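You operate a simulated robot arm through the tools that you are given. There is no shell and no other tool.

The job below is to be done with a simulated robot arm. You get a single attempt, and the scene is never put back.

JOB
Top up the grey vial to about its line, then cap it and press the cap home.
Fine: close the water lever before capping; take the cap of the vial's own colour; the vial stays under the cap press.

The check looks at the end state, three seconds after you hand in, the way a careful person would. Anything else that was tipped, shoved, dropped, spilled or broken makes it a failure. Lids that push on must go on centred and level and be pressed home; caps that screw on are set level and turned clockwise until they are tight.

ROBOT AND FRAMES
A 7-joint arm with a two-finger parallel gripper, fixed in place. Base frame: the origin is on the floor under the middle of its stand, x ahead of it, y to its left, z up. Readings come in mm, rad, newtons and seconds.
It reaches about 1247 mm from its shoulder. Its first joint turns from -2.304 to 2.304 rad. Payload 3.91 kg.
Tool frame: the origin (TCP) lies between the finger pads and is the grasp point; the fingertips stand 30 mm ahead of it; z points along the fingers, y is the line along which they close. Largest opening 110 mm; finger width 20, thickness 10; the body of the gripper, 48 by 112 mm, starts 55 mm behind the TCP.
Orientation is that of the tool frame in the base frame, as [roll, pitch, yaw] about the fixed x, y, z axes, in that order (R = Rz(yaw) Ry(pitch) Rx(roll)). With the fingers straight down and closing along the base's y, the tool's x points along the base's -x, its y along +y and its z along -z.

CONTROLS
- The arm moves only by the tool nudge_tool. Its argument "rows" is one flat list of numbers, 6 for each row, row after row: the shift along the tool's x, y, z in mm, then the turn, a rotation vector about the tool's x, y, z in rad. In form: [dx, dy, dz, wx, wy, wz, dx, dy, dz, wx, wy, wz, ...]. A call has 1 to 20 rows; each row is the pose to reach, as a shift and turn from the pose commanded when the call began, along the tool's axes at that moment. "gripper" is the gripper command, from -1 (fully open) to 1 (shut), values between in proportion, set as the call begins (left out, the last holds). Rows are played at 5 a second. More than 50 mm and 0.15 rad between two rows, or a gripper value outside its range, and nothing of the call is played. A pose out of reach is approached as far as the arm can. The call stops where the force on the tool passes 40 N (or 10 N more than at its start, if that is more) or the arm is blocked; 0.2 s more then pass. The fingers move at their own pace (about 108 mm/s each) and stop on an object; they squeeze with about 22 N. The grip force told is the motor's: it shows also when the fingers shut on nothing. Time passes only in rows, and 0.2 s behind the last, so rows that repeat a pose let the fingers close. It gives the time, the measured TCP pose, the force on the tool (base axes), the opening and the grip force at its end, in the units of the frame above (readings bear some noise), with the torque about the TCP (base axes, N m) and any sound that the robot's microphone picked up.
- Cameras (640 x 400 px; columns grow to the right, rows downward): "scene" is fixed at [219.9, -499.5, 1288.6]; the picture's right is [0.98, -0.20, 0.00], its down [-0.07, -0.36, -0.93] and it looks along [0.19, 0.91, -0.37] (base axes); focal length 358 px, centre (320, 200). "wrist" rides on the gripper at [72, 17, -103] in the tool frame; the picture's right is [-0.23, 0.97, 0.00], its down [-0.76, -0.18, -0.62] and it looks along [-0.61, -0.14, 0.78] (tool axes); focal length 222 px, centre (320, 200). There is no depth. A picture from a camera that has moved, and an enlarged one, comes with that camera's place and axes in the base frame and with its lens.
- get_image(camera): a new picture of that camera. The clock stands still meanwhile.
- close_up(camera, box): a new picture of the part [left, top, right, bottom] of that camera's present view, enlarged. The clock stands still meanwhile.
- hand_in(): hands the job in; it is judged then, once.

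Places have to be worked out from the pictures, the camera data and where the tool is seen. Open the gripper and draw the arm clear of the work before you hand the job in, unless the task says otherwise.

The tools are called after "Emit:" as name(argument=value, ...) on one line, values as JSON. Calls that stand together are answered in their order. nudge_tool: Moves the arm, as the interface text tells. Its arguments: {"type":"object","properties":{"rows":{"type":"array","items":{"type":"number"}},"gripper":{"type":"number"}},"required":["rows"]} The other tools are called the same way: get_image (camera) takes a picture; close_up (camera, box) takes an enlarged picture of a part of a camera's view; hand_in () hands the job in.

At the start:

```text
time: 0.0
tool_pos: [287.0, 430.6, 1122.8]
tcp_rot: [3.14, 0.0, -3.141]
force: [0.3, 0.0, 0.2]
torque: [-0.01, 0.01, -0.02]
gripper_width: 109.8
grasp_force: 0.1
```

scene: 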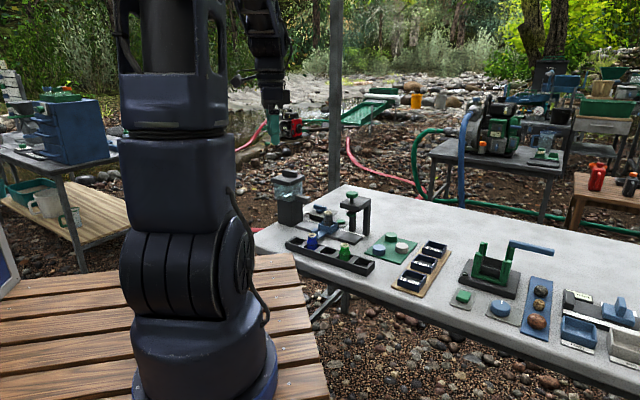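
wrist: 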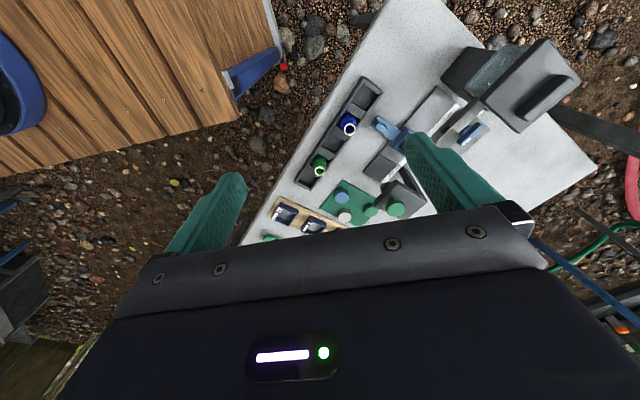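

I begin by looking closely at the work area on the table from both cameras before moving anything.

Emit:
close_up(camera="scene", box=[250, 150, 450, 300])

Emit:
close_up(camera="scene", box=[420, 220, 640, 370])

Emit:
close_up(camera="wrist", box=[230, 30, 590, 250])

```text
2.67 times, centred on (350, 225) of scene
camera zoom: at [219.9, -499.5, 1288.6], right [0.98, -0.2, 0.0], down [-0.07, -0.36, -0.93], along [0.19, 0.91, -0.37], focal length 954 px, centre (240, 133)
```

zoom: 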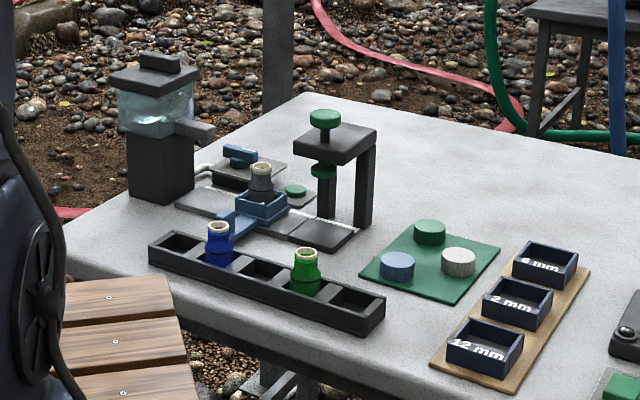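

```text
2.67 times, centred on (530, 295) of scene
camera zoom: at [219.9, -499.5, 1288.6], right [0.98, -0.2, 0.0], down [-0.07, -0.36, -0.93], along [0.19, 0.91, -0.37], focal length 954 px, centre (-240, -53)
```

zoom: 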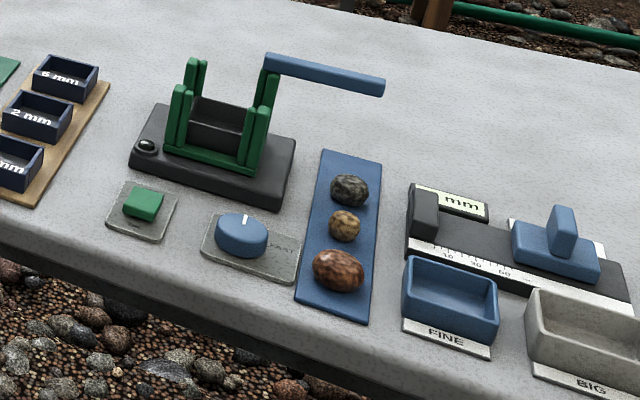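

```text
1.78 times, centred on (410, 140) of wrist
camera zoom: at [215.3, 447.8, 1225.2], right [0.23, 0.97, 0.0], down [0.76, -0.18, 0.62], along [0.61, -0.14, -0.78], focal length 395 px, centre (160, 307)
```

zoom: 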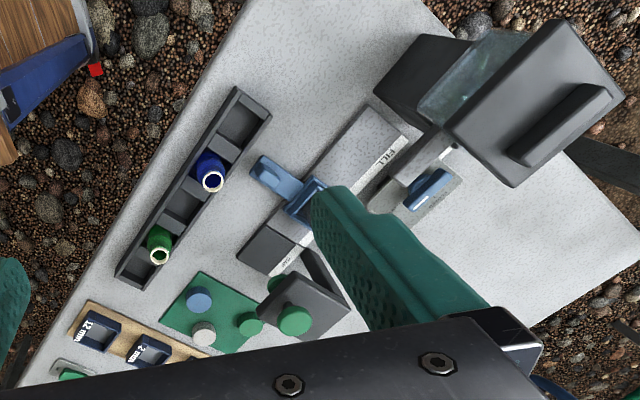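

The layout: a blue carriage with the grey vial on a slide (FILL / CAP ends), a water tank with a spout and blue lever, a cap press with a green knob, and three caps on a green mat. By triangulation the carriage is near (470, 585, 745) and the tank top is near z = 915, so I move the camera closer but stay above that.

Emit:
nudge_tool(rows=[-10, 30, 30, 0, 0, 0, -20, 60, 60, 0, 0, 0, -30, 90, 90, 0, 0, 0, -43, 130, 115, 0, 0, 0, -43, 130, 115, 0, 0, 0], gripper=-1)

Emit:
get_image(camera="wrist")

Emit:
get_image(camera="scene")

```text
time: 1.2
tool_pos: [330.1, 563.1, 1007.5]
tcp_rot: [3.141, 0.0, -3.141]
force: [0.4, -0.1, -0.1]
torque: [0.0, 0.01, -0.03]
gripper_width: 110.1
grasp_force: 0.0
```

```text
taken
camera wrist: at [257.0, 579.6, 1110.5], right [0.23, 0.97, 0.0], down [0.76, -0.18, 0.62], along [0.61, -0.14, -0.78], focal length 222 px, centre (320, 200)
```

wrist: 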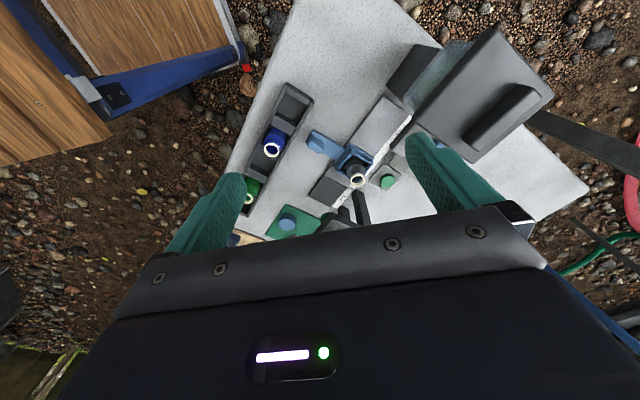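

```text
taken
```

scene: 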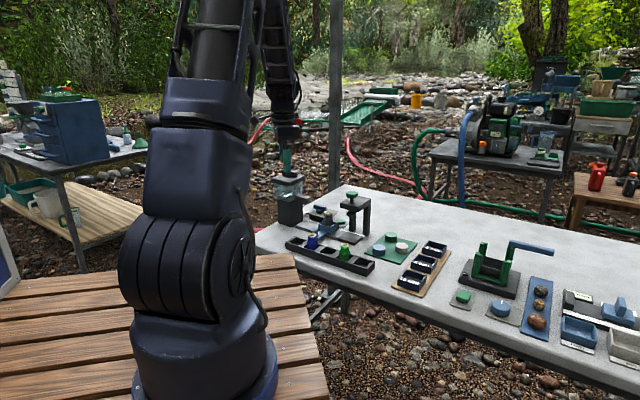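

The carriage is now centred in the wrist view. I zoom in on it and on the same area from the scene camera to read labels and to fix positions.

Emit:
close_up(camera="wrist", box=[230, 70, 420, 240])

Emit:
close_up(camera="scene", box=[265, 165, 385, 275])

Emit:
close_up(camera="wrist", box=[380, 20, 560, 200])

```text
2.35 times, centred on (325, 155) of wrist
camera zoom: at [257.0, 579.6, 1110.5], right [0.23, 0.97, 0.0], down [0.76, -0.18, 0.62], along [0.61, -0.14, -0.78], focal length 523 px, centre (308, 306)
```

zoom: 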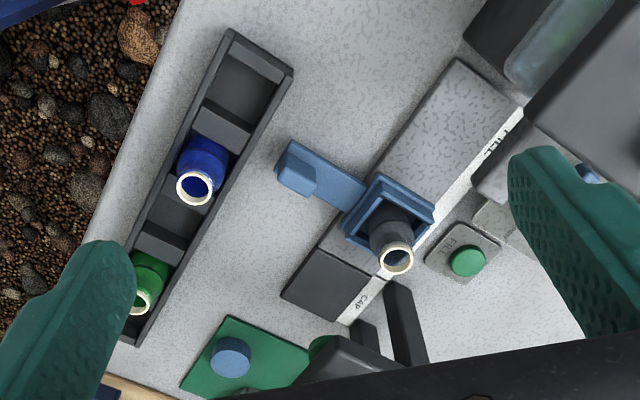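

```text
3.64 times, centred on (325, 220) of scene
camera zoom: at [219.9, -499.5, 1288.6], right [0.98, -0.2, 0.0], down [-0.07, -0.36, -0.93], along [0.19, 0.91, -0.37], focal length 1300 px, centre (302, 127)
```

zoom: 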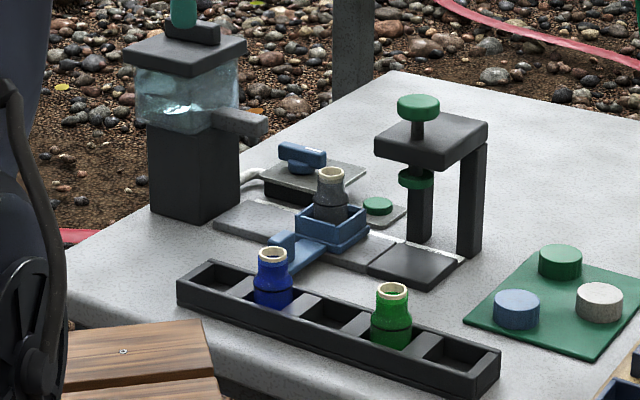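

```text
2.22 times, centred on (470, 110) of wrist
camera zoom: at [257.0, 579.6, 1110.5], right [0.23, 0.97, 0.0], down [0.76, -0.18, 0.62], along [0.61, -0.14, -0.78], focal length 494 px, centre (-13, 400)
```

zoom: 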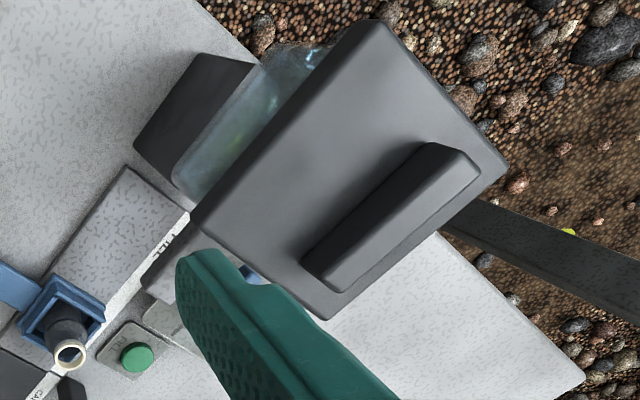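

The vial mouth triangulates to about (476, 594, 796), and the track runs at about −44° in the base frame, with FILL toward the tank and CAP under the press. I turn the tool about 46° to line it up with the track and look across it at the lever and button.

Emit:
nudge_tool(rows=[0, 0, 0, 0, 0, -0.134, 0, 0, 0, 0, 0, -0.268, 0, 0, 0, 0, 0, -0.402, 0, 5, 10, 0, 0, -0.536, 0, 10, 20, 0, 0, -0.67, 0, 13, 30, 0, 0, -0.804, 0, 13, 30, 0, 0, -0.804])

Emit:
get_image(camera="wrist")

```text
time: 2.8
tool_pos: [331.0, 573.6, 977.9]
tcp_rot: [3.14, 0.0, -2.336]
force: [0.4, -0.1, 0.8]
torque: [0.0, 0.02, -0.04]
gripper_width: 110.1
grasp_force: 0.0
```

```text
taken
camera wrist: at [268.1, 533.5, 1080.4], right [-0.55, 0.84, 0.0], down [0.66, 0.43, 0.62], along [0.52, 0.34, -0.78], focal length 222 px, centre (320, 200)
```

wrist: 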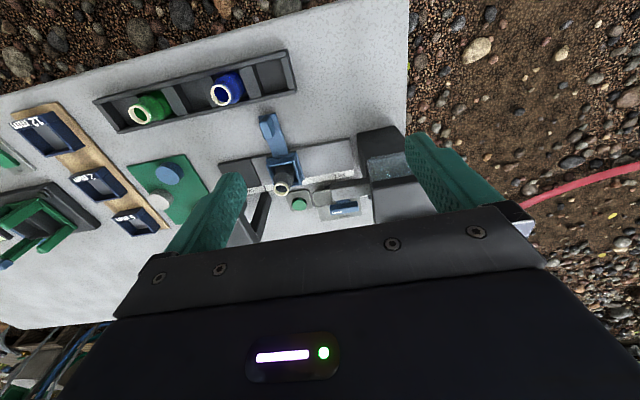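

The camera picture is upside-down with respect to depth (far things at the bottom), but the lever and button are visible between the fingers. I zoom in on them.

Emit:
close_up(camera="wrist", box=[215, 100, 415, 225])

Emit:
close_up(camera="scene", box=[290, 185, 350, 235])

```text
3.20 times, centred on (315, 162) of wrist
camera zoom: at [268.1, 533.5, 1080.4], right [-0.55, 0.84, 0.0], down [0.66, 0.43, 0.62], along [0.52, 0.34, -0.78], focal length 711 px, centre (336, 320)
```

zoom: 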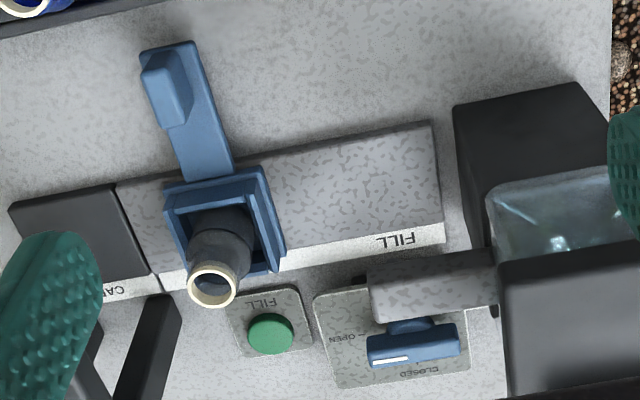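

```text
8.00 times, centred on (320, 210) of scene
camera zoom: at [219.9, -499.5, 1288.6], right [0.98, -0.2, 0.0], down [-0.07, -0.36, -0.93], along [0.19, 0.91, -0.37], focal length 2860 px, centre (320, 120)
```

zoom: 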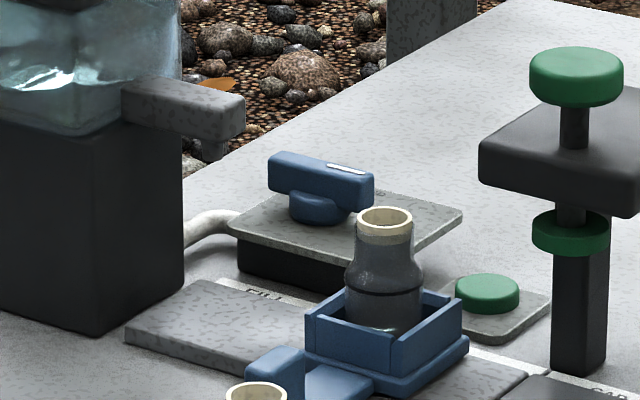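

The lever's white stripe points at OPEN, and CLOSED is on its far side. A green FILL button sits beside the track. I zoom harder on the vial to see its line and water level, and on the lever.

Emit:
close_up(camera="scene", box=[318, 206, 338, 222])

Emit:
close_up(camera="wrist", box=[260, 160, 310, 200])

Emit:
close_up(camera="wrist", box=[280, 180, 370, 225])

```text
16.00 times, centred on (328, 214) of scene
camera zoom: at [219.9, -499.5, 1288.6], right [0.98, -0.2, 0.0], down [-0.07, -0.36, -0.93], along [0.19, 0.91, -0.37], focal length 5721 px, centre (192, -24)
```

zoom: 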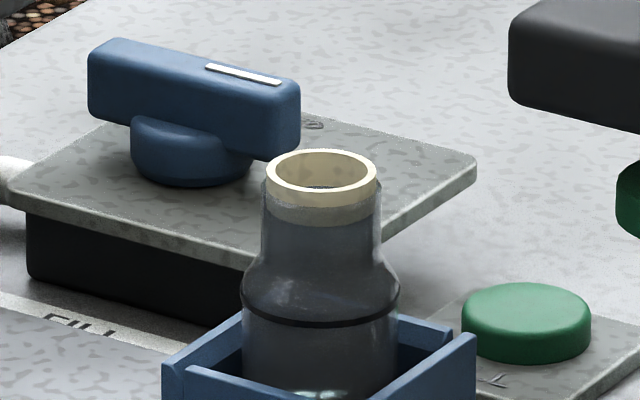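

```text
10.00 times, centred on (285, 180) of wrist
camera zoom: at [268.1, 533.5, 1080.4], right [-0.55, 0.84, 0.0], down [0.66, 0.43, 0.62], along [0.52, 0.34, -0.78], focal length 2221 px, centre (670, 400)
```

zoom: 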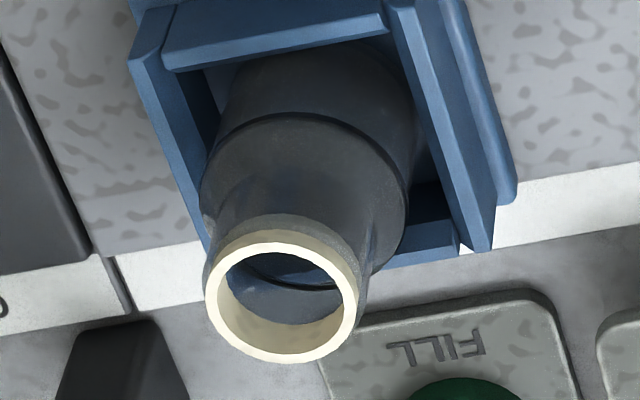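

```text
7.11 times, centred on (325, 202) of wrist
camera zoom: at [268.1, 533.5, 1080.4], right [-0.55, 0.84, 0.0], down [0.66, 0.43, 0.62], along [0.52, 0.34, -0.78], focal length 1580 px, centre (284, 182)
```

zoom: 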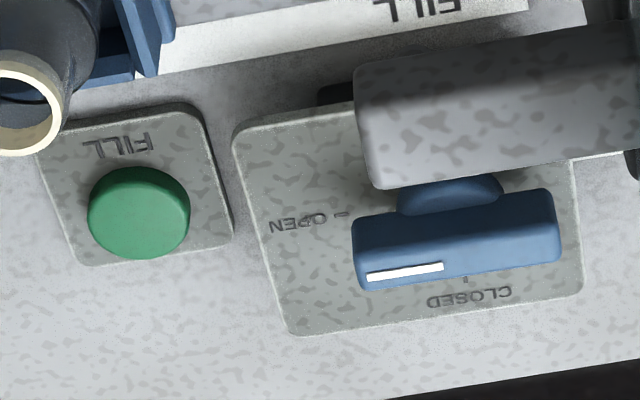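

The grey vial's black ring is its fill line, its water sits well below that, and the lever is open. I estimate CAP at about (540, 535), FILL at about (414, 656) and the carriage midway. I move above the carriage handle at about (417, 532) for a closer look.

Emit:
nudge_tool(rows=[-10, -30, 20, 0, 0, 0, -20, -60, 50, 0, 0, 0, -29, -91, 80, 0, 0, 0, -29, -91, 118, 0, 0, 0, -29, -91, 118, 0, 0, 0])

Emit:
get_image(camera="wrist")

Emit:
close_up(camera="scene", box=[265, 150, 385, 260])

```text
time: 4.0
tool_pos: [416.2, 531.5, 859.5]
tcp_rot: [3.141, 0.001, -2.337]
force: [0.2, 0.0, -1.0]
torque: [0.04, 0.0, 0.02]
gripper_width: 109.9
grasp_force: 0.0
```

```text
taken
camera wrist: at [352.6, 491.2, 961.1], right [-0.54, 0.84, 0.0], down [0.66, 0.43, 0.62], along [0.52, 0.34, -0.78], focal length 222 px, centre (320, 200)
```

wrist: 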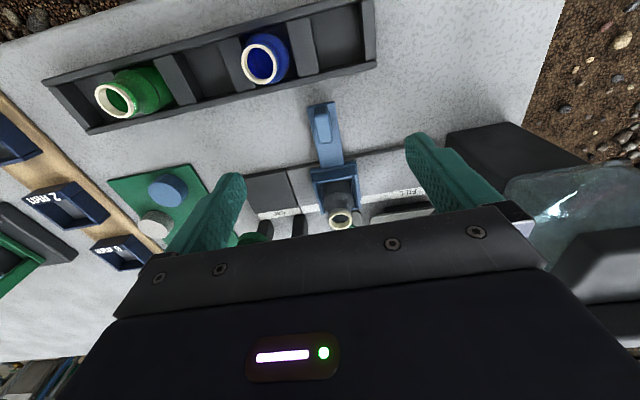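

```text
3.64 times, centred on (325, 205) of scene
camera zoom: at [219.9, -499.5, 1288.6], right [0.98, -0.2, 0.0], down [-0.07, -0.36, -0.93], along [0.19, 0.91, -0.37], focal length 1300 px, centre (302, 182)
```

zoom: 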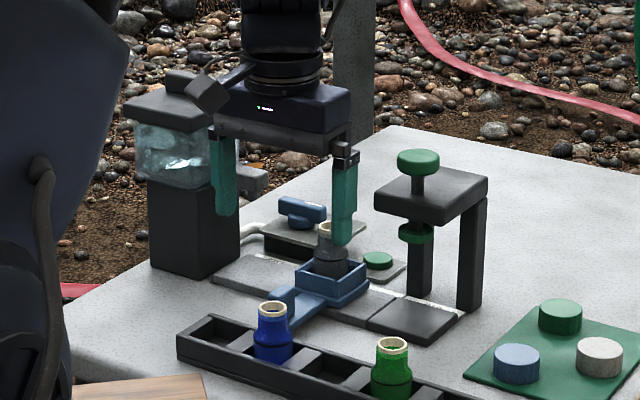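

The fingers straddle the handle line. I zoom in on the handle block to get its exact place and height.

Emit:
close_up(camera="wrist", box=[270, 80, 400, 230])

Emit:
close_up(camera="scene", box=[300, 205, 380, 255])

```text
2.67 times, centred on (335, 155) of wrist
camera zoom: at [352.6, 491.2, 961.1], right [-0.54, 0.84, 0.0], down [0.66, 0.43, 0.62], along [0.52, 0.34, -0.78], focal length 592 px, centre (280, 320)
```

zoom: 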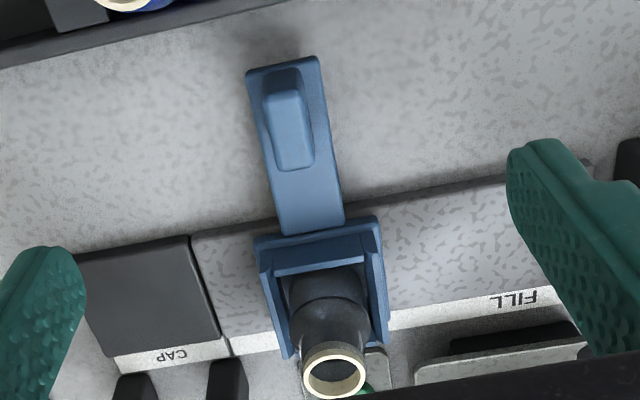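

```text
8.00 times, centred on (340, 230) of scene
camera zoom: at [219.9, -499.5, 1288.6], right [0.98, -0.2, 0.0], down [-0.07, -0.36, -0.93], along [0.19, 0.91, -0.37], focal length 2860 px, centre (160, -40)
```

zoom: 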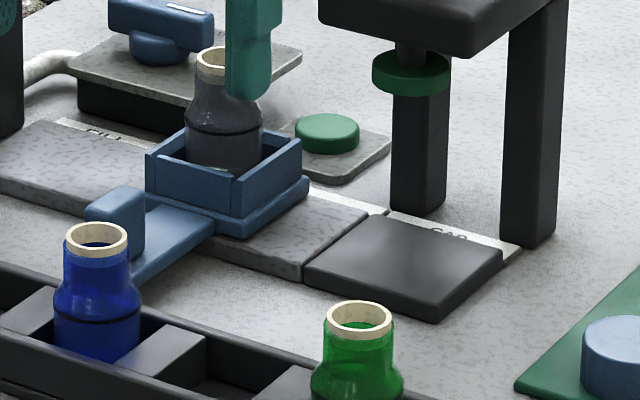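

By triangulation the block top is at about z = 759, centred near (415, 535). Before gripping I refine the track direction from a zoom on the pad edges.

Emit:
close_up(camera="wrist", box=[230, 130, 330, 220])

Emit:
close_up(camera="wrist", box=[330, 120, 430, 210])

Emit:
close_up(camera="wrist", box=[290, 90, 360, 140])

```text
4.44 times, centred on (280, 175) of wrist
camera zoom: at [352.6, 491.2, 961.1], right [-0.54, 0.84, 0.0], down [0.66, 0.43, 0.62], along [0.52, 0.34, -0.78], focal length 987 px, centre (498, 311)
```

zoom: 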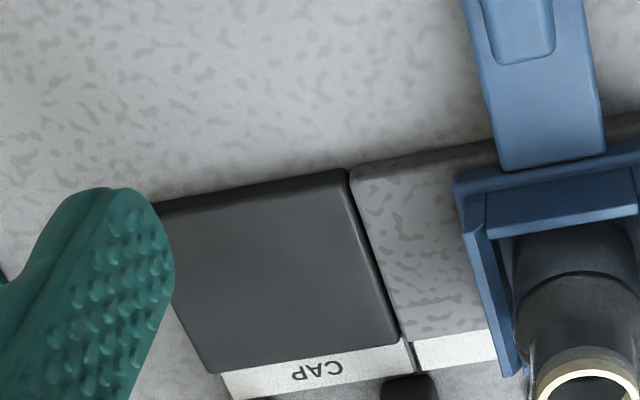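

```text
4.44 times, centred on (380, 165) of wrist
camera zoom: at [352.6, 491.2, 961.1], right [-0.54, 0.84, 0.0], down [0.66, 0.43, 0.62], along [0.52, 0.34, -0.78], focal length 987 px, centre (53, 356)
```

zoom: 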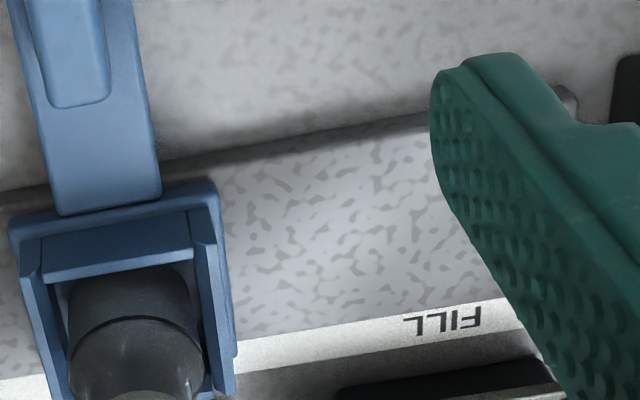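

```text
8.00 times, centred on (325, 115) of wrist
camera zoom: at [352.6, 491.2, 961.1], right [-0.54, 0.84, 0.0], down [0.66, 0.43, 0.62], along [0.52, 0.34, -0.78], focal length 1777 px, centre (280, 880)
```

zoom: 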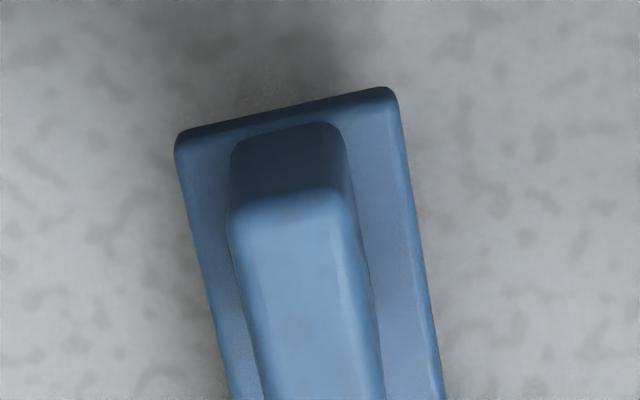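

The block's top face runs from about (406, 526) to (425, 545), so v is +45° and the track is −45°; I trim the yaw to match. I lower the open fingers around the block with the TCP at z ≈ 770.

Emit:
nudge_tool(rows=[-2.4, 3.6, 20, 0, 0, 0.019, -2.4, 3.6, 45, 0, 0, 0.019, -2.4, 3.6, 70, 0, 0, 0.019, -2.4, 3.6, 89, 0, 0, 0.019, -2.4, 3.6, 89, 0, 0, 0.019], gripper=-0.1)

Emit:
get_image(camera="wrist")

Emit:
close_up(camera="scene", box=[280, 190, 360, 250])

```text
time: 5.2
tool_pos: [413.6, 535.1, 769.0]
tcp_rot: [3.141, 0.001, -2.357]
force: [0.3, 0.2, 0.4]
torque: [-0.01, 0.0, -0.05]
gripper_width: 60.3
grasp_force: 0.0
```

```text
taken
camera wrist: at [350.5, 496.6, 871.6], right [-0.53, 0.85, 0.0], down [0.66, 0.41, 0.62], along [0.53, 0.33, -0.78], focal length 222 px, centre (320, 200)
```

wrist: 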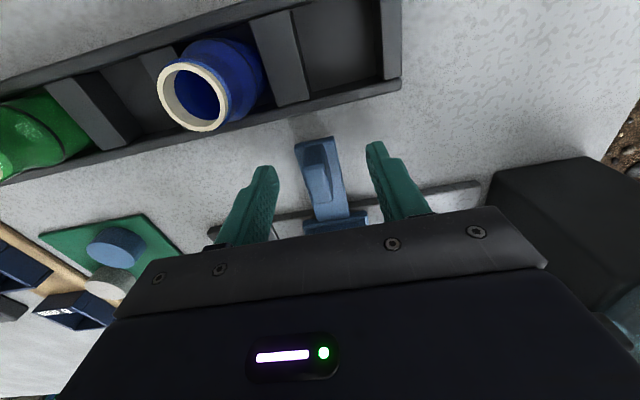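

```text
6.67 times, centred on (320, 220) of scene
camera zoom: at [219.9, -499.5, 1288.6], right [0.98, -0.2, 0.0], down [-0.07, -0.36, -0.93], along [0.19, 0.91, -0.37], focal length 2384 px, centre (320, 67)
```

zoom: 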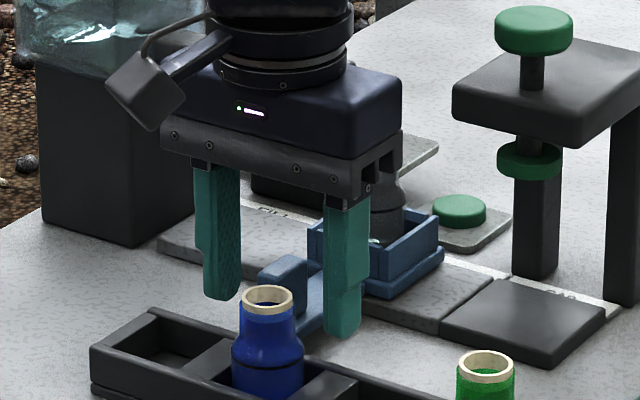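

The fingers straddle the block with clear space on both sides. I close on it.

Emit:
nudge_tool(rows=[0, 0, 0, 0, 0, 0, 0, 0, 0, 0, 0, 0, 0, 0, 0, 0, 0, 0], gripper=1)

Emit:
close_up(camera="wrist", box=[240, 120, 400, 240])

```text
time: 6.0
tool_pos: [413.4, 534.8, 768.7]
tcp_rot: [3.141, 0.0, -2.356]
force: [0.3, -0.9, -1.7]
torque: [0.25, -0.27, -0.02]
gripper_width: 13.7
grasp_force: 44.9
```

```text
3.33 times, centred on (320, 180) of wrist
camera zoom: at [350.6, 496.5, 871.8], right [-0.53, 0.85, 0.0], down [0.66, 0.41, 0.62], along [0.53, 0.33, -0.78], focal length 740 px, centre (320, 267)
```

zoom: 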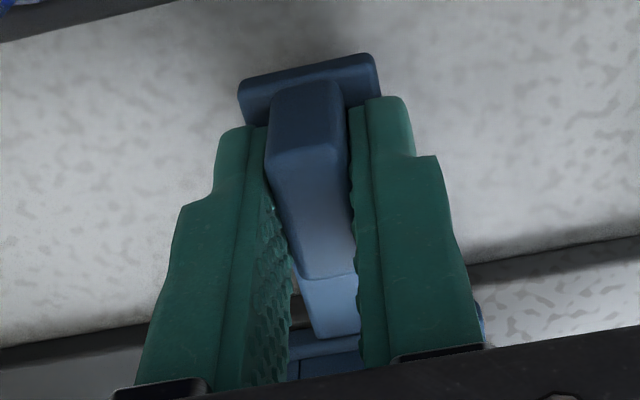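

Gripped at 13.7 mm. I slide slowly toward FILL (tool +y), 30 mm first, watching the force.

Emit:
nudge_tool(rows=[0, 5, 0, 0, 0, 0, 0, 10, 0, 0, 0, 0, 0, 15, 0, 0, 0, 0, 0, 20, 0, 0, 0, 0, 0, 25, 0, 0, 0, 0, 0, 30, 0, 0, 0, 0, 0, 30, 0, 0, 0, 0])

Emit:
close_up(camera="scene", box=[265, 180, 385, 260])

```text
time: 7.6
tool_pos: [392.8, 556.5, 770.4]
tcp_rot: [3.14, -0.002, -2.356]
force: [-16.2, -16.4, -27.9]
torque: [-0.21, 0.27, -0.01]
gripper_width: 13.9
grasp_force: 45.6
```

```text
5.00 times, centred on (325, 220) of scene
camera zoom: at [219.9, -499.5, 1288.6], right [0.98, -0.2, 0.0], down [-0.07, -0.36, -0.93], along [0.19, 0.91, -0.37], focal length 1788 px, centre (295, 100)
```

zoom: 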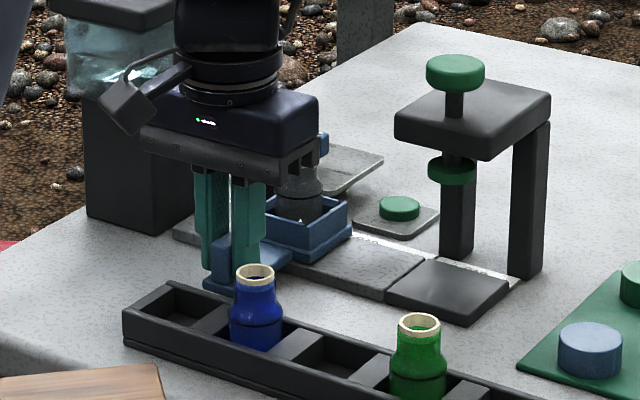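

The carriage followed, but a force built up across the track and in z (about 23 N and 28 N), so my line differs slightly from the guide. I release to relax it and compare the free pose.

Emit:
nudge_tool(rows=[0, 0, 0, 0, 0, 0, 0, 0, 0, 0, 0, 0], gripper=0.5)

Emit:
close_up(camera="scene", box=[285, 195, 345, 245])

Emit:
close_up(camera="wrist", box=[240, 120, 400, 240])

```text
time: 8.2
tool_pos: [394.3, 556.9, 772.0]
tcp_rot: [-3.14, 0.001, -2.356]
force: [-0.4, -0.4, -0.7]
torque: [-0.01, 0.01, -0.02]
gripper_width: 27.5
grasp_force: 0.1
```

```text
8.00 times, centred on (315, 220) of scene
camera zoom: at [219.9, -499.5, 1288.6], right [0.98, -0.2, 0.0], down [-0.07, -0.36, -0.93], along [0.19, 0.91, -0.37], focal length 2860 px, centre (360, 40)
```

zoom: 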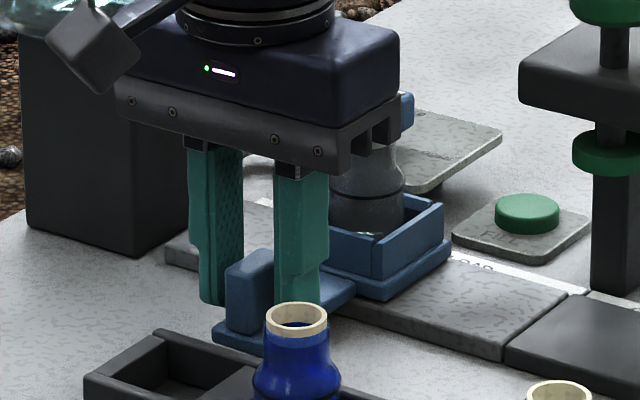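

```text
3.33 times, centred on (320, 180) of wrist
camera zoom: at [331.6, 518.3, 873.8], right [-0.53, 0.85, 0.0], down [0.66, 0.41, 0.62], along [0.53, 0.33, -0.78], focal length 740 px, centre (320, 267)
```

zoom: 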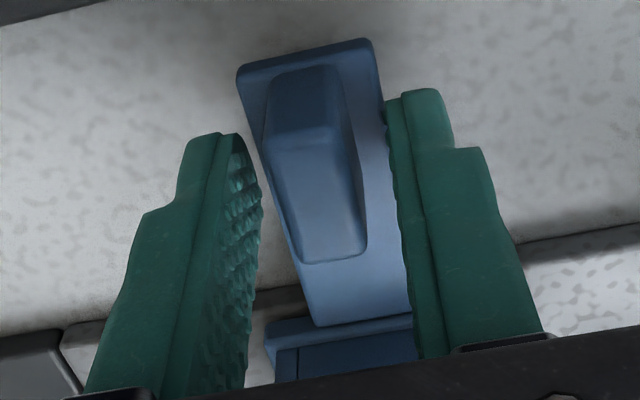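

Released, the arm sits 3 mm high and about 2 mm off in v, so the drift came from the arm's own tracking and not from the guide. I correct back to z ≈ 769 before re-gripping.

Emit:
nudge_tool(rows=[1, 0, 1.5, 0, 0, 0, 2, 0, 3, 0, 0, 0, 2, 0, 3, 0, 0, 0])

```text
time: 9.0
tool_pos: [393.5, 557.2, 768.9]
tcp_rot: [3.139, 0.003, -2.356]
force: [3.5, 4.9, 20.2]
torque: [0.31, 0.09, -0.12]
gripper_width: 27.6
grasp_force: 0.0
```

A 20 N upward push shows the fingertips touching the handle's base plate, whose top is near z ≈ 740. I raise 4 mm, then grip again.

Emit:
nudge_tool(rows=[0, 0, -2, 0, 0, 0, 0, 0, -4, 0, 0, 0, 0, 0, -4, 0, 0, 0])

Emit:
nudge_tool(rows=[0, 0, 0, 0, 0, 0, 0, 0, 0, 0, 0, 0, 0, 0, 0, 0, 0, 0], gripper=1)

```text
time: 9.8
tool_pos: [393.0, 554.6, 770.8]
tcp_rot: [-3.141, 0.001, -2.357]
force: [0.3, -0.3, -0.4]
torque: [0.0, 0.0, 0.01]
gripper_width: 27.6
grasp_force: 0.0
```

```text
time: 10.6
tool_pos: [392.3, 556.0, 770.2]
tcp_rot: [-3.14, -0.001, -2.357]
force: [-1.6, -2.3, -4.7]
torque: [0.08, -0.05, -0.03]
gripper_width: 13.9
grasp_force: 45.2
```

Gripped again with only small forces. I continue another 25 mm toward FILL.

Emit:
nudge_tool(rows=[0, 5, 0, 0, 0, 0, 0, 10, 0, 0, 0, 0, 0, 15, 0, 0, 0, 0, 0, 20, 0, 0, 0, 0, 0, 25, 0, 0, 0, 0, 0, 25, 0, 0, 0, 0])

Emit:
close_up(camera="scene", box=[275, 180, 345, 240])

```text
time: 12.0
tool_pos: [375.8, 573.1, 772.6]
tcp_rot: [3.14, -0.002, -2.357]
force: [-9.0, -8.7, -13.8]
torque: [-0.39, 0.44, -0.02]
gripper_width: 13.8
grasp_force: 44.7
```

```text
6.67 times, centred on (310, 210) of scene
camera zoom: at [219.9, -499.5, 1288.6], right [0.98, -0.2, 0.0], down [-0.07, -0.36, -0.93], along [0.19, 0.91, -0.37], focal length 2384 px, centre (387, 133)
```

zoom: 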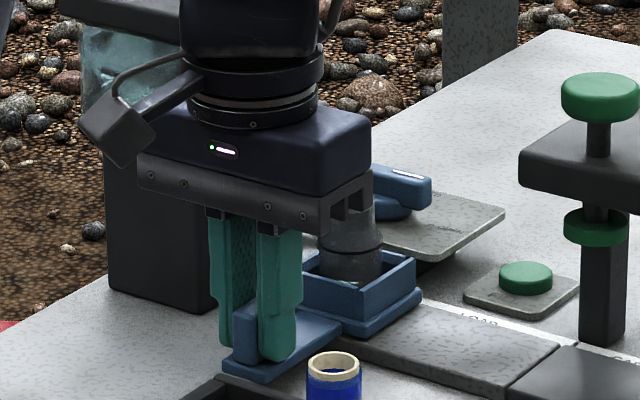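

The start station is labelled LOAD, so FILL is the far end. About 54 mm of slide are done. I compensate for the drift and go on another 20 mm, then check the vial against the nozzle.

Emit:
nudge_tool(rows=[0.6, 5, 1, 0, 0, 0, 0.8, 10, 1.5, 0, 0, 0, 1, 15, 2, 0, 0, 0, 1.2, 20, 2.5, 0, 0, 0, 1.2, 20, 2.5, 0, 0, 0])

Emit:
close_up(camera="scene", box=[275, 180, 345, 240])

Emit:
get_image(camera="wrist")

```text
time: 13.2
tool_pos: [359.1, 588.2, 771.6]
tcp_rot: [3.14, 0.004, -2.356]
force: [-2.8, -1.6, 32.1]
torque: [-0.56, 0.4, 0.03]
gripper_width: 13.8
grasp_force: 44.9
```

```text
6.67 times, centred on (310, 210) of scene
camera zoom: at [219.9, -499.5, 1288.6], right [0.98, -0.2, 0.0], down [-0.07, -0.36, -0.93], along [0.19, 0.91, -0.37], focal length 2384 px, centre (387, 133)
```

zoom: 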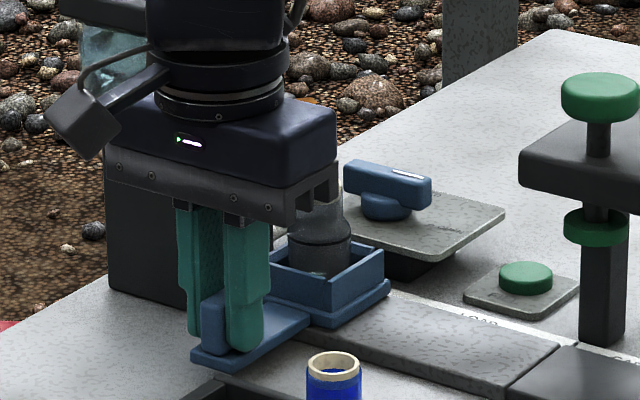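

```text
taken
camera wrist: at [296.8, 548.6, 873.5], right [-0.53, 0.85, 0.0], down [0.66, 0.41, 0.63], along [0.53, 0.33, -0.78], focal length 222 px, centre (320, 200)
```

wrist: 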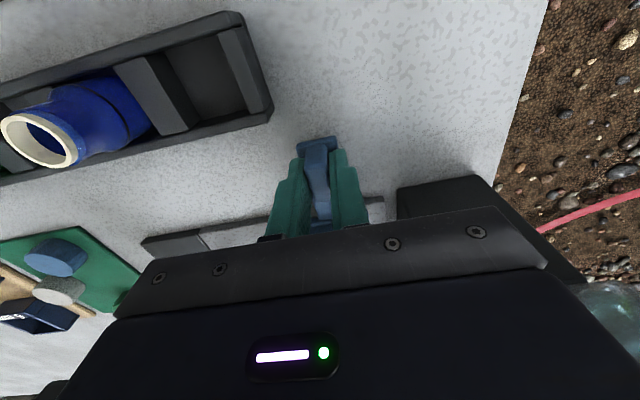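

A force of +32 N in z shows I overcorrected downward, so I ease up 1.5 mm while sliding about 11 mm more.

Emit:
nudge_tool(rows=[0, 0, -1.5, 0, 0, 0, 0.2, 4, -1.5, 0, 0, 0, 0.3, 8, -1.2, 0, 0, 0, 0.4, 11, -1, 0, 0, 0, 0.4, 11, -1, 0, 0, 0])

```text
time: 14.4
tool_pos: [352.5, 594.9, 770.9]
tcp_rot: [3.141, 0.003, -2.357]
force: [16.7, 18.9, 25.8]
torque: [0.4, -0.39, 0.03]
gripper_width: 13.5
grasp_force: 44.4
```

About 86 mm in total now. I release, lift and back away to check the vial under the nozzle.

Emit:
nudge_tool(rows=[0, 0, 0, 0, 0, 0, 0, 0, 0, 0, 0, 0, 0, 0, -30, 0, 0, 0, 0, 0, -70, 0, 0, 0, 30, 0, -110, 0, 0, 0, 60, 0, -150, 0, 0, 0, 60, 0, -150, 0, 0, 0], gripper=0.4)

Emit:
close_up(camera="scene", box=[265, 180, 335, 240])

Emit:
get_image(camera="wrist")

```text
time: 16.0
tool_pos: [309.3, 551.8, 916.6]
tcp_rot: [3.141, 0.001, -2.358]
force: [-0.7, -0.6, -0.9]
torque: [0.0, 0.0, 0.01]
gripper_width: 33.0
grasp_force: 0.1
```

```text
6.67 times, centred on (300, 210) of scene
camera zoom: at [219.9, -499.5, 1288.6], right [0.98, -0.2, 0.0], down [-0.07, -0.36, -0.93], along [0.19, 0.91, -0.37], focal length 2384 px, centre (453, 133)
```

zoom: 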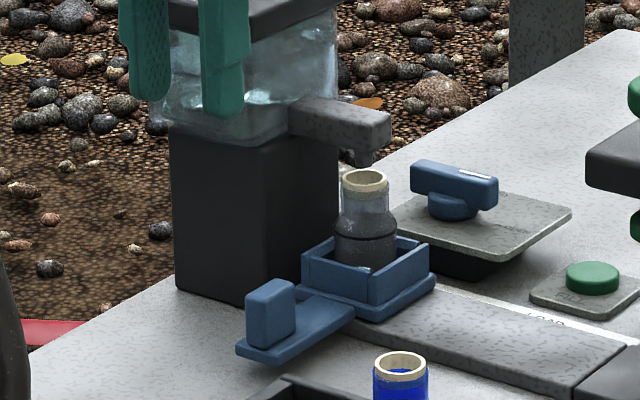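

```text
taken
camera wrist: at [245.5, 513.6, 1019.1], right [-0.53, 0.85, 0.0], down [0.66, 0.41, 0.62], along [0.53, 0.33, -0.78], focal length 222 px, centre (320, 200)
```

wrist: 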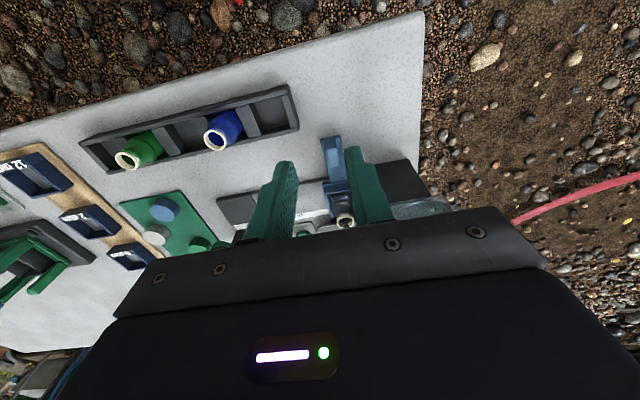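

The nozzle appears nearly centred over the vial mouth. I zoom further on both to check the alignment and the water level.

Emit:
close_up(camera="scene", box=[293, 196, 323, 222])

Emit:
close_up(camera="wrist", box=[280, 130, 440, 250])

```text
15.38 times, centred on (308, 209) of scene
camera zoom: at [219.9, -499.5, 1288.6], right [0.98, -0.2, 0.0], down [-0.07, -0.36, -0.93], along [0.19, 0.91, -0.37], focal length 5501 px, centre (505, 62)
```

zoom: 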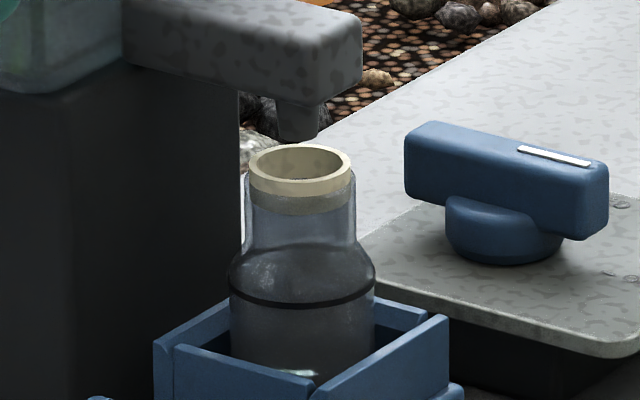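

```text
3.33 times, centred on (360, 190) of wrist
camera zoom: at [245.5, 513.6, 1019.1], right [-0.53, 0.85, 0.0], down [0.66, 0.41, 0.62], along [0.53, 0.33, -0.78], focal length 740 px, centre (187, 233)
```

zoom: 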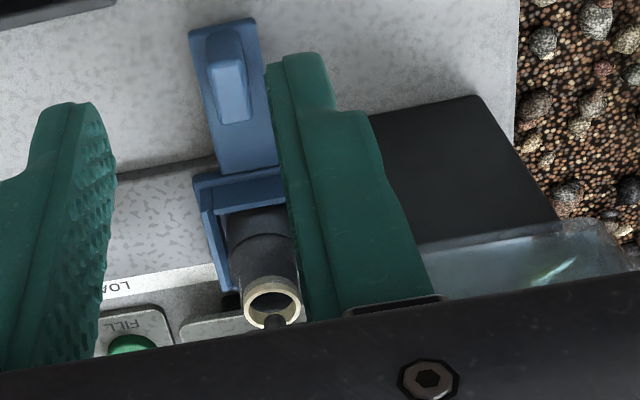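

The nozzle and mouth line up within about 1–2 mm. I lift to about z = 1000, turn the tool so its broad side runs across the track (clear of the press), shut the fingers and hover over the FILL button at about (542, 659).

Emit:
nudge_tool(rows=[0, 0, -42, 0, 0, 0, 0, 0, -83, 0, 0, 0, -22, -8, -83, 0, 0, 0.143, -44, -16, -83, 0, 0, 0.286, -66, -24, -83, 0, 0, 0.429, -88, -32, -83, 0, 0, 0.571, -110, -40, -83, 0, 0, 0.714, -132, -48, -83, 0, 0, 0.857, -154, -56, -83, 0, 0, 1.0, -176, -64, -83, 0, 0, 1.143, -198, -72, -83, 0, 0, 1.286, -220, -80, -83, 0, 0, 1.429, -240, -89, -83, 0, 0, 1.571, -240, -89, -50, 0, 0, 1.571, -240, -89, -20, 0, 0, 1.571, -240, -89, 0, 0, 0, 1.571, -240, -89, 0, 0, 0, 1.571], gripper=1)

Emit:
get_image(camera="wrist")

Emit:
close_up(camera="scene", box=[265, 140, 385, 240])

```text
time: 19.6
tool_pos: [541.7, 658.3, 920.9]
tcp_rot: [3.141, 0.0, 2.357]
force: [-0.7, 0.1, -0.3]
torque: [0.03, 0.03, 0.02]
gripper_width: 0.0
grasp_force: 21.8
```

```text
taken
camera wrist: at [502.6, 720.9, 1022.1], right [0.85, 0.53, 0.0], down [0.41, -0.66, 0.62], along [0.33, -0.53, -0.78], focal length 222 px, centre (320, 200)
```

wrist: 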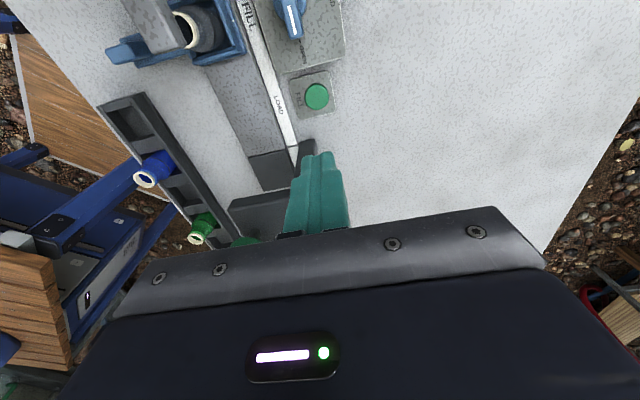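

```text
4.00 times, centred on (325, 190) of scene
camera zoom: at [219.9, -499.5, 1288.6], right [0.98, -0.2, 0.0], down [-0.07, -0.36, -0.93], along [0.19, 0.91, -0.37], focal length 1430 px, centre (300, 240)
```

zoom: 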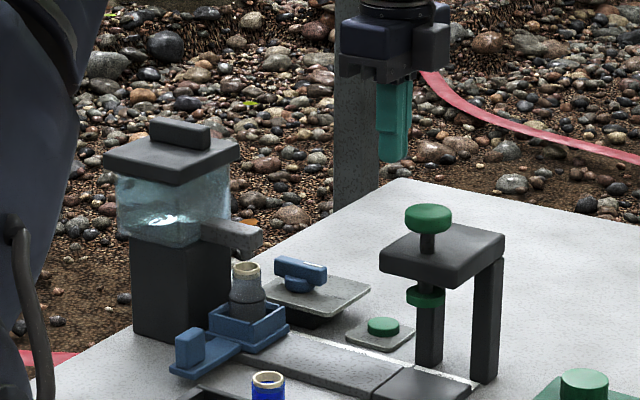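

I now see the button, lever and spout clearly from the tank side. I zoom in on each to refine positions.

Emit:
close_up(camera="wrist", box=[230, 0, 350, 120])

Emit:
close_up(camera="wrist", box=[100, 0, 260, 110])

```text
3.33 times, centred on (290, 60) of wrist
camera zoom: at [502.6, 720.9, 1022.1], right [0.85, 0.53, 0.0], down [0.41, -0.66, 0.62], along [0.33, -0.53, -0.78], focal length 740 px, centre (420, 667)
```

zoom: 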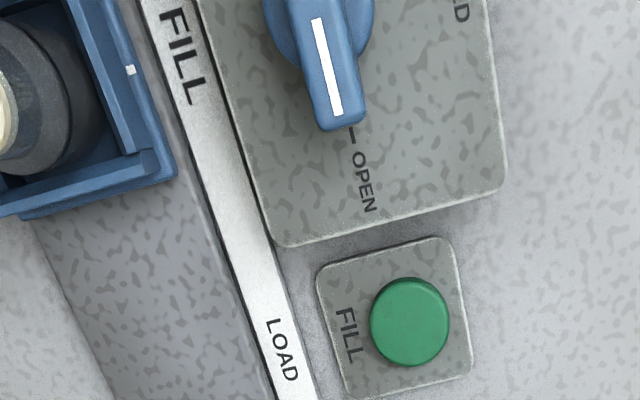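

```text
3.64 times, centred on (180, 55) of wrist
camera zoom: at [502.6, 720.9, 1022.1], right [0.85, 0.53, 0.0], down [0.41, -0.66, 0.62], along [0.33, -0.53, -0.78], focal length 808 px, centre (829, 727)
```

zoom: 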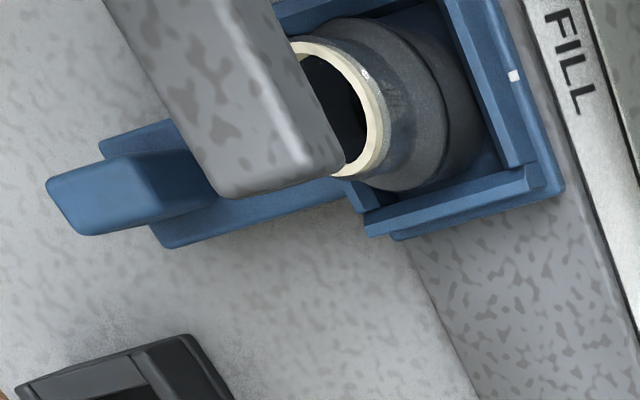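

The carriage tick lines up with the FILL label within about 2 mm, and the button top is at about (536.5, 660, 729). I move over it and descend to just above contact.

Emit:
nudge_tool(rows=[5.1, -2.3, 40, 0, 0, 0, 5.1, -2.3, 80, 0, 0, 0, 5.1, -2.3, 115, 0, 0, 0, 5.1, -2.3, 140, 0, 0, 0, 5.1, -2.3, 150, 0, 0, 0, 5.1, -2.3, 150, 0, 0, 0])

Emit:
get_image(camera="wrist")

Emit:
close_up(camera="scene", box=[290, 180, 370, 240])

```text
time: 21.0
tool_pos: [537.5, 660.9, 769.6]
tcp_rot: [-3.14, 0.0, 2.356]
force: [-0.8, -0.5, 0.4]
torque: [-0.02, -0.01, 0.01]
gripper_width: 0.3
grasp_force: 22.0
```

```text
taken
camera wrist: at [498.2, 723.8, 871.6], right [0.85, 0.53, 0.0], down [0.41, -0.66, 0.62], along [0.33, -0.53, -0.78], focal length 222 px, centre (320, 200)
```

wrist: 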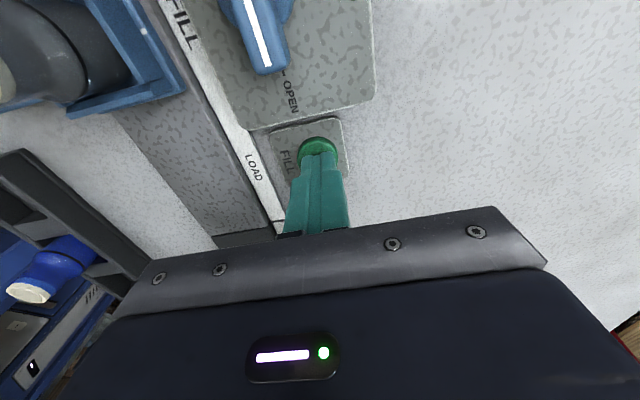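

```text
6.67 times, centred on (330, 210) of scene
camera zoom: at [219.9, -499.5, 1288.6], right [0.98, -0.2, 0.0], down [-0.07, -0.36, -0.93], along [0.19, 0.91, -0.37], focal length 2384 px, centre (253, 133)
```

zoom: 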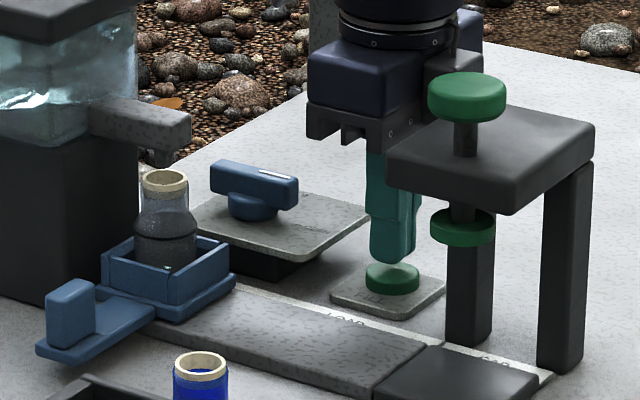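

The closed tips sit centred about 10 mm above the button. I creep down to make first contact, watching the force.

Emit:
nudge_tool(rows=[0, 0, 5, 0, 0, 0, 0, 0, 9, 0, 0, 0, 0, 0, 9, 0, 0, 0])

Emit:
close_up(camera="scene", box=[293, 196, 323, 222])

Emit:
close_up(camera="scene", box=[325, 210, 355, 230])

```text
time: 21.8
tool_pos: [537.7, 660.0, 760.8]
tcp_rot: [3.141, 0.001, 2.356]
force: [1.2, 1.0, 1.7]
torque: [0.03, -0.05, 0.02]
gripper_width: 0.1
grasp_force: 22.0
heard: click
```

```text
15.38 times, centred on (308, 209) of scene
camera zoom: at [219.9, -499.5, 1288.6], right [0.98, -0.2, 0.0], down [-0.07, -0.36, -0.93], along [0.19, 0.91, -0.37], focal length 5501 px, centre (505, 62)
```

zoom: 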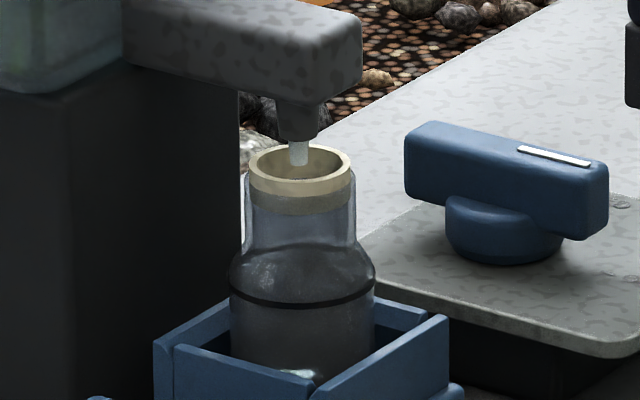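

```text
16.00 times, centred on (340, 220) of scene
camera zoom: at [219.9, -499.5, 1288.6], right [0.98, -0.2, 0.0], down [-0.07, -0.36, -0.93], along [0.19, 0.91, -0.37], focal length 5721 px, centre (0, -120)
```

zoom: 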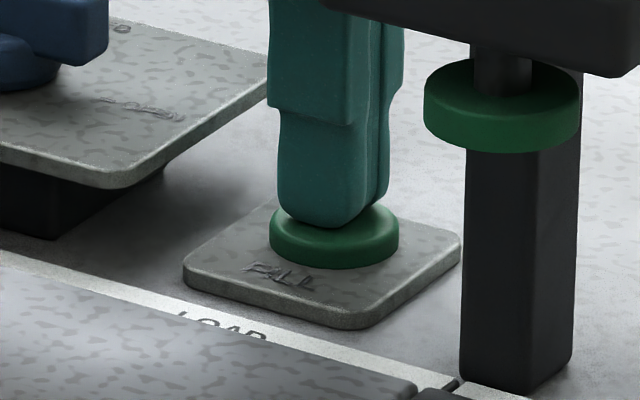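

A click was heard and water is running cleanly into the mouth. I release now to learn whether the flow stops with the button.

Emit:
nudge_tool(rows=[0, 0, -8, 0, 0, 0])

Emit:
close_up(camera="scene", box=[293, 196, 323, 222])

```text
time: 22.2
tool_pos: [537.0, 660.1, 767.9]
tcp_rot: [-3.139, -0.001, 2.356]
force: [0.2, 0.9, -0.6]
torque: [-0.01, 0.0, -0.03]
gripper_width: 0.0
grasp_force: 21.9
```

```text
15.38 times, centred on (308, 209) of scene
camera zoom: at [219.9, -499.5, 1288.6], right [0.98, -0.2, 0.0], down [-0.07, -0.36, -0.93], along [0.19, 0.91, -0.37], focal length 5501 px, centre (505, 62)
```

zoom: 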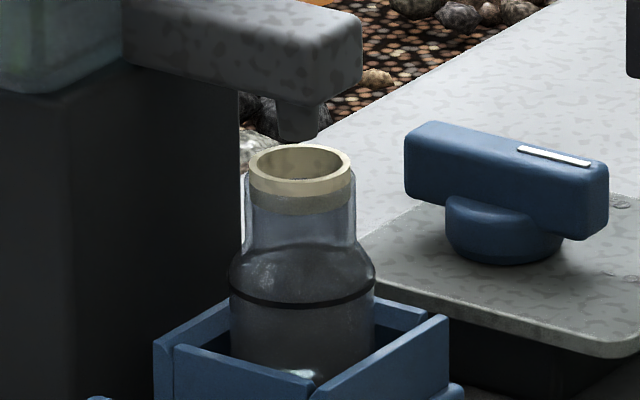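

The flow stops on release, so the button works while held. I zoom tightly on the vial body to find the water level.

Emit:
close_up(camera="scene", box=[301, 204, 314, 218])

Emit:
close_up(camera="wrist", box=[0, 0, 140, 130])

```text
16.00 times, centred on (308, 211) of scene
camera zoom: at [219.9, -499.5, 1288.6], right [0.98, -0.2, 0.0], down [-0.07, -0.36, -0.93], along [0.19, 0.91, -0.37], focal length 5721 px, centre (520, 24)
```

zoom: 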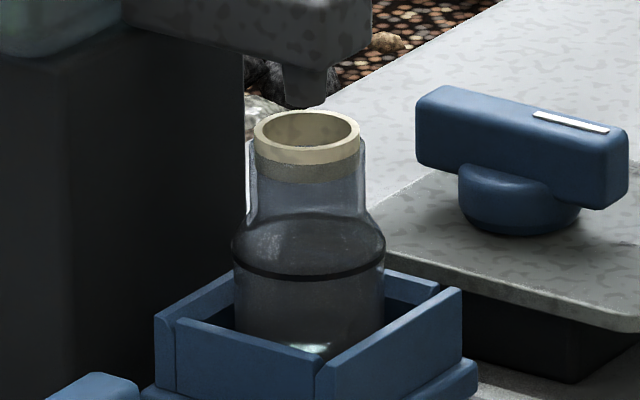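

```text
3.08 times, centred on (70, 65) of wrist
camera zoom: at [498.1, 723.3, 870.7], right [0.85, 0.53, 0.0], down [0.41, -0.66, 0.62], along [0.33, -0.53, -0.78], focal length 684 px, centre (1089, 615)
```

zoom: 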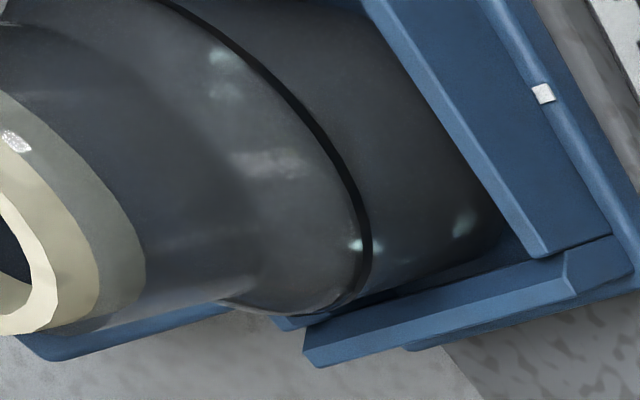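

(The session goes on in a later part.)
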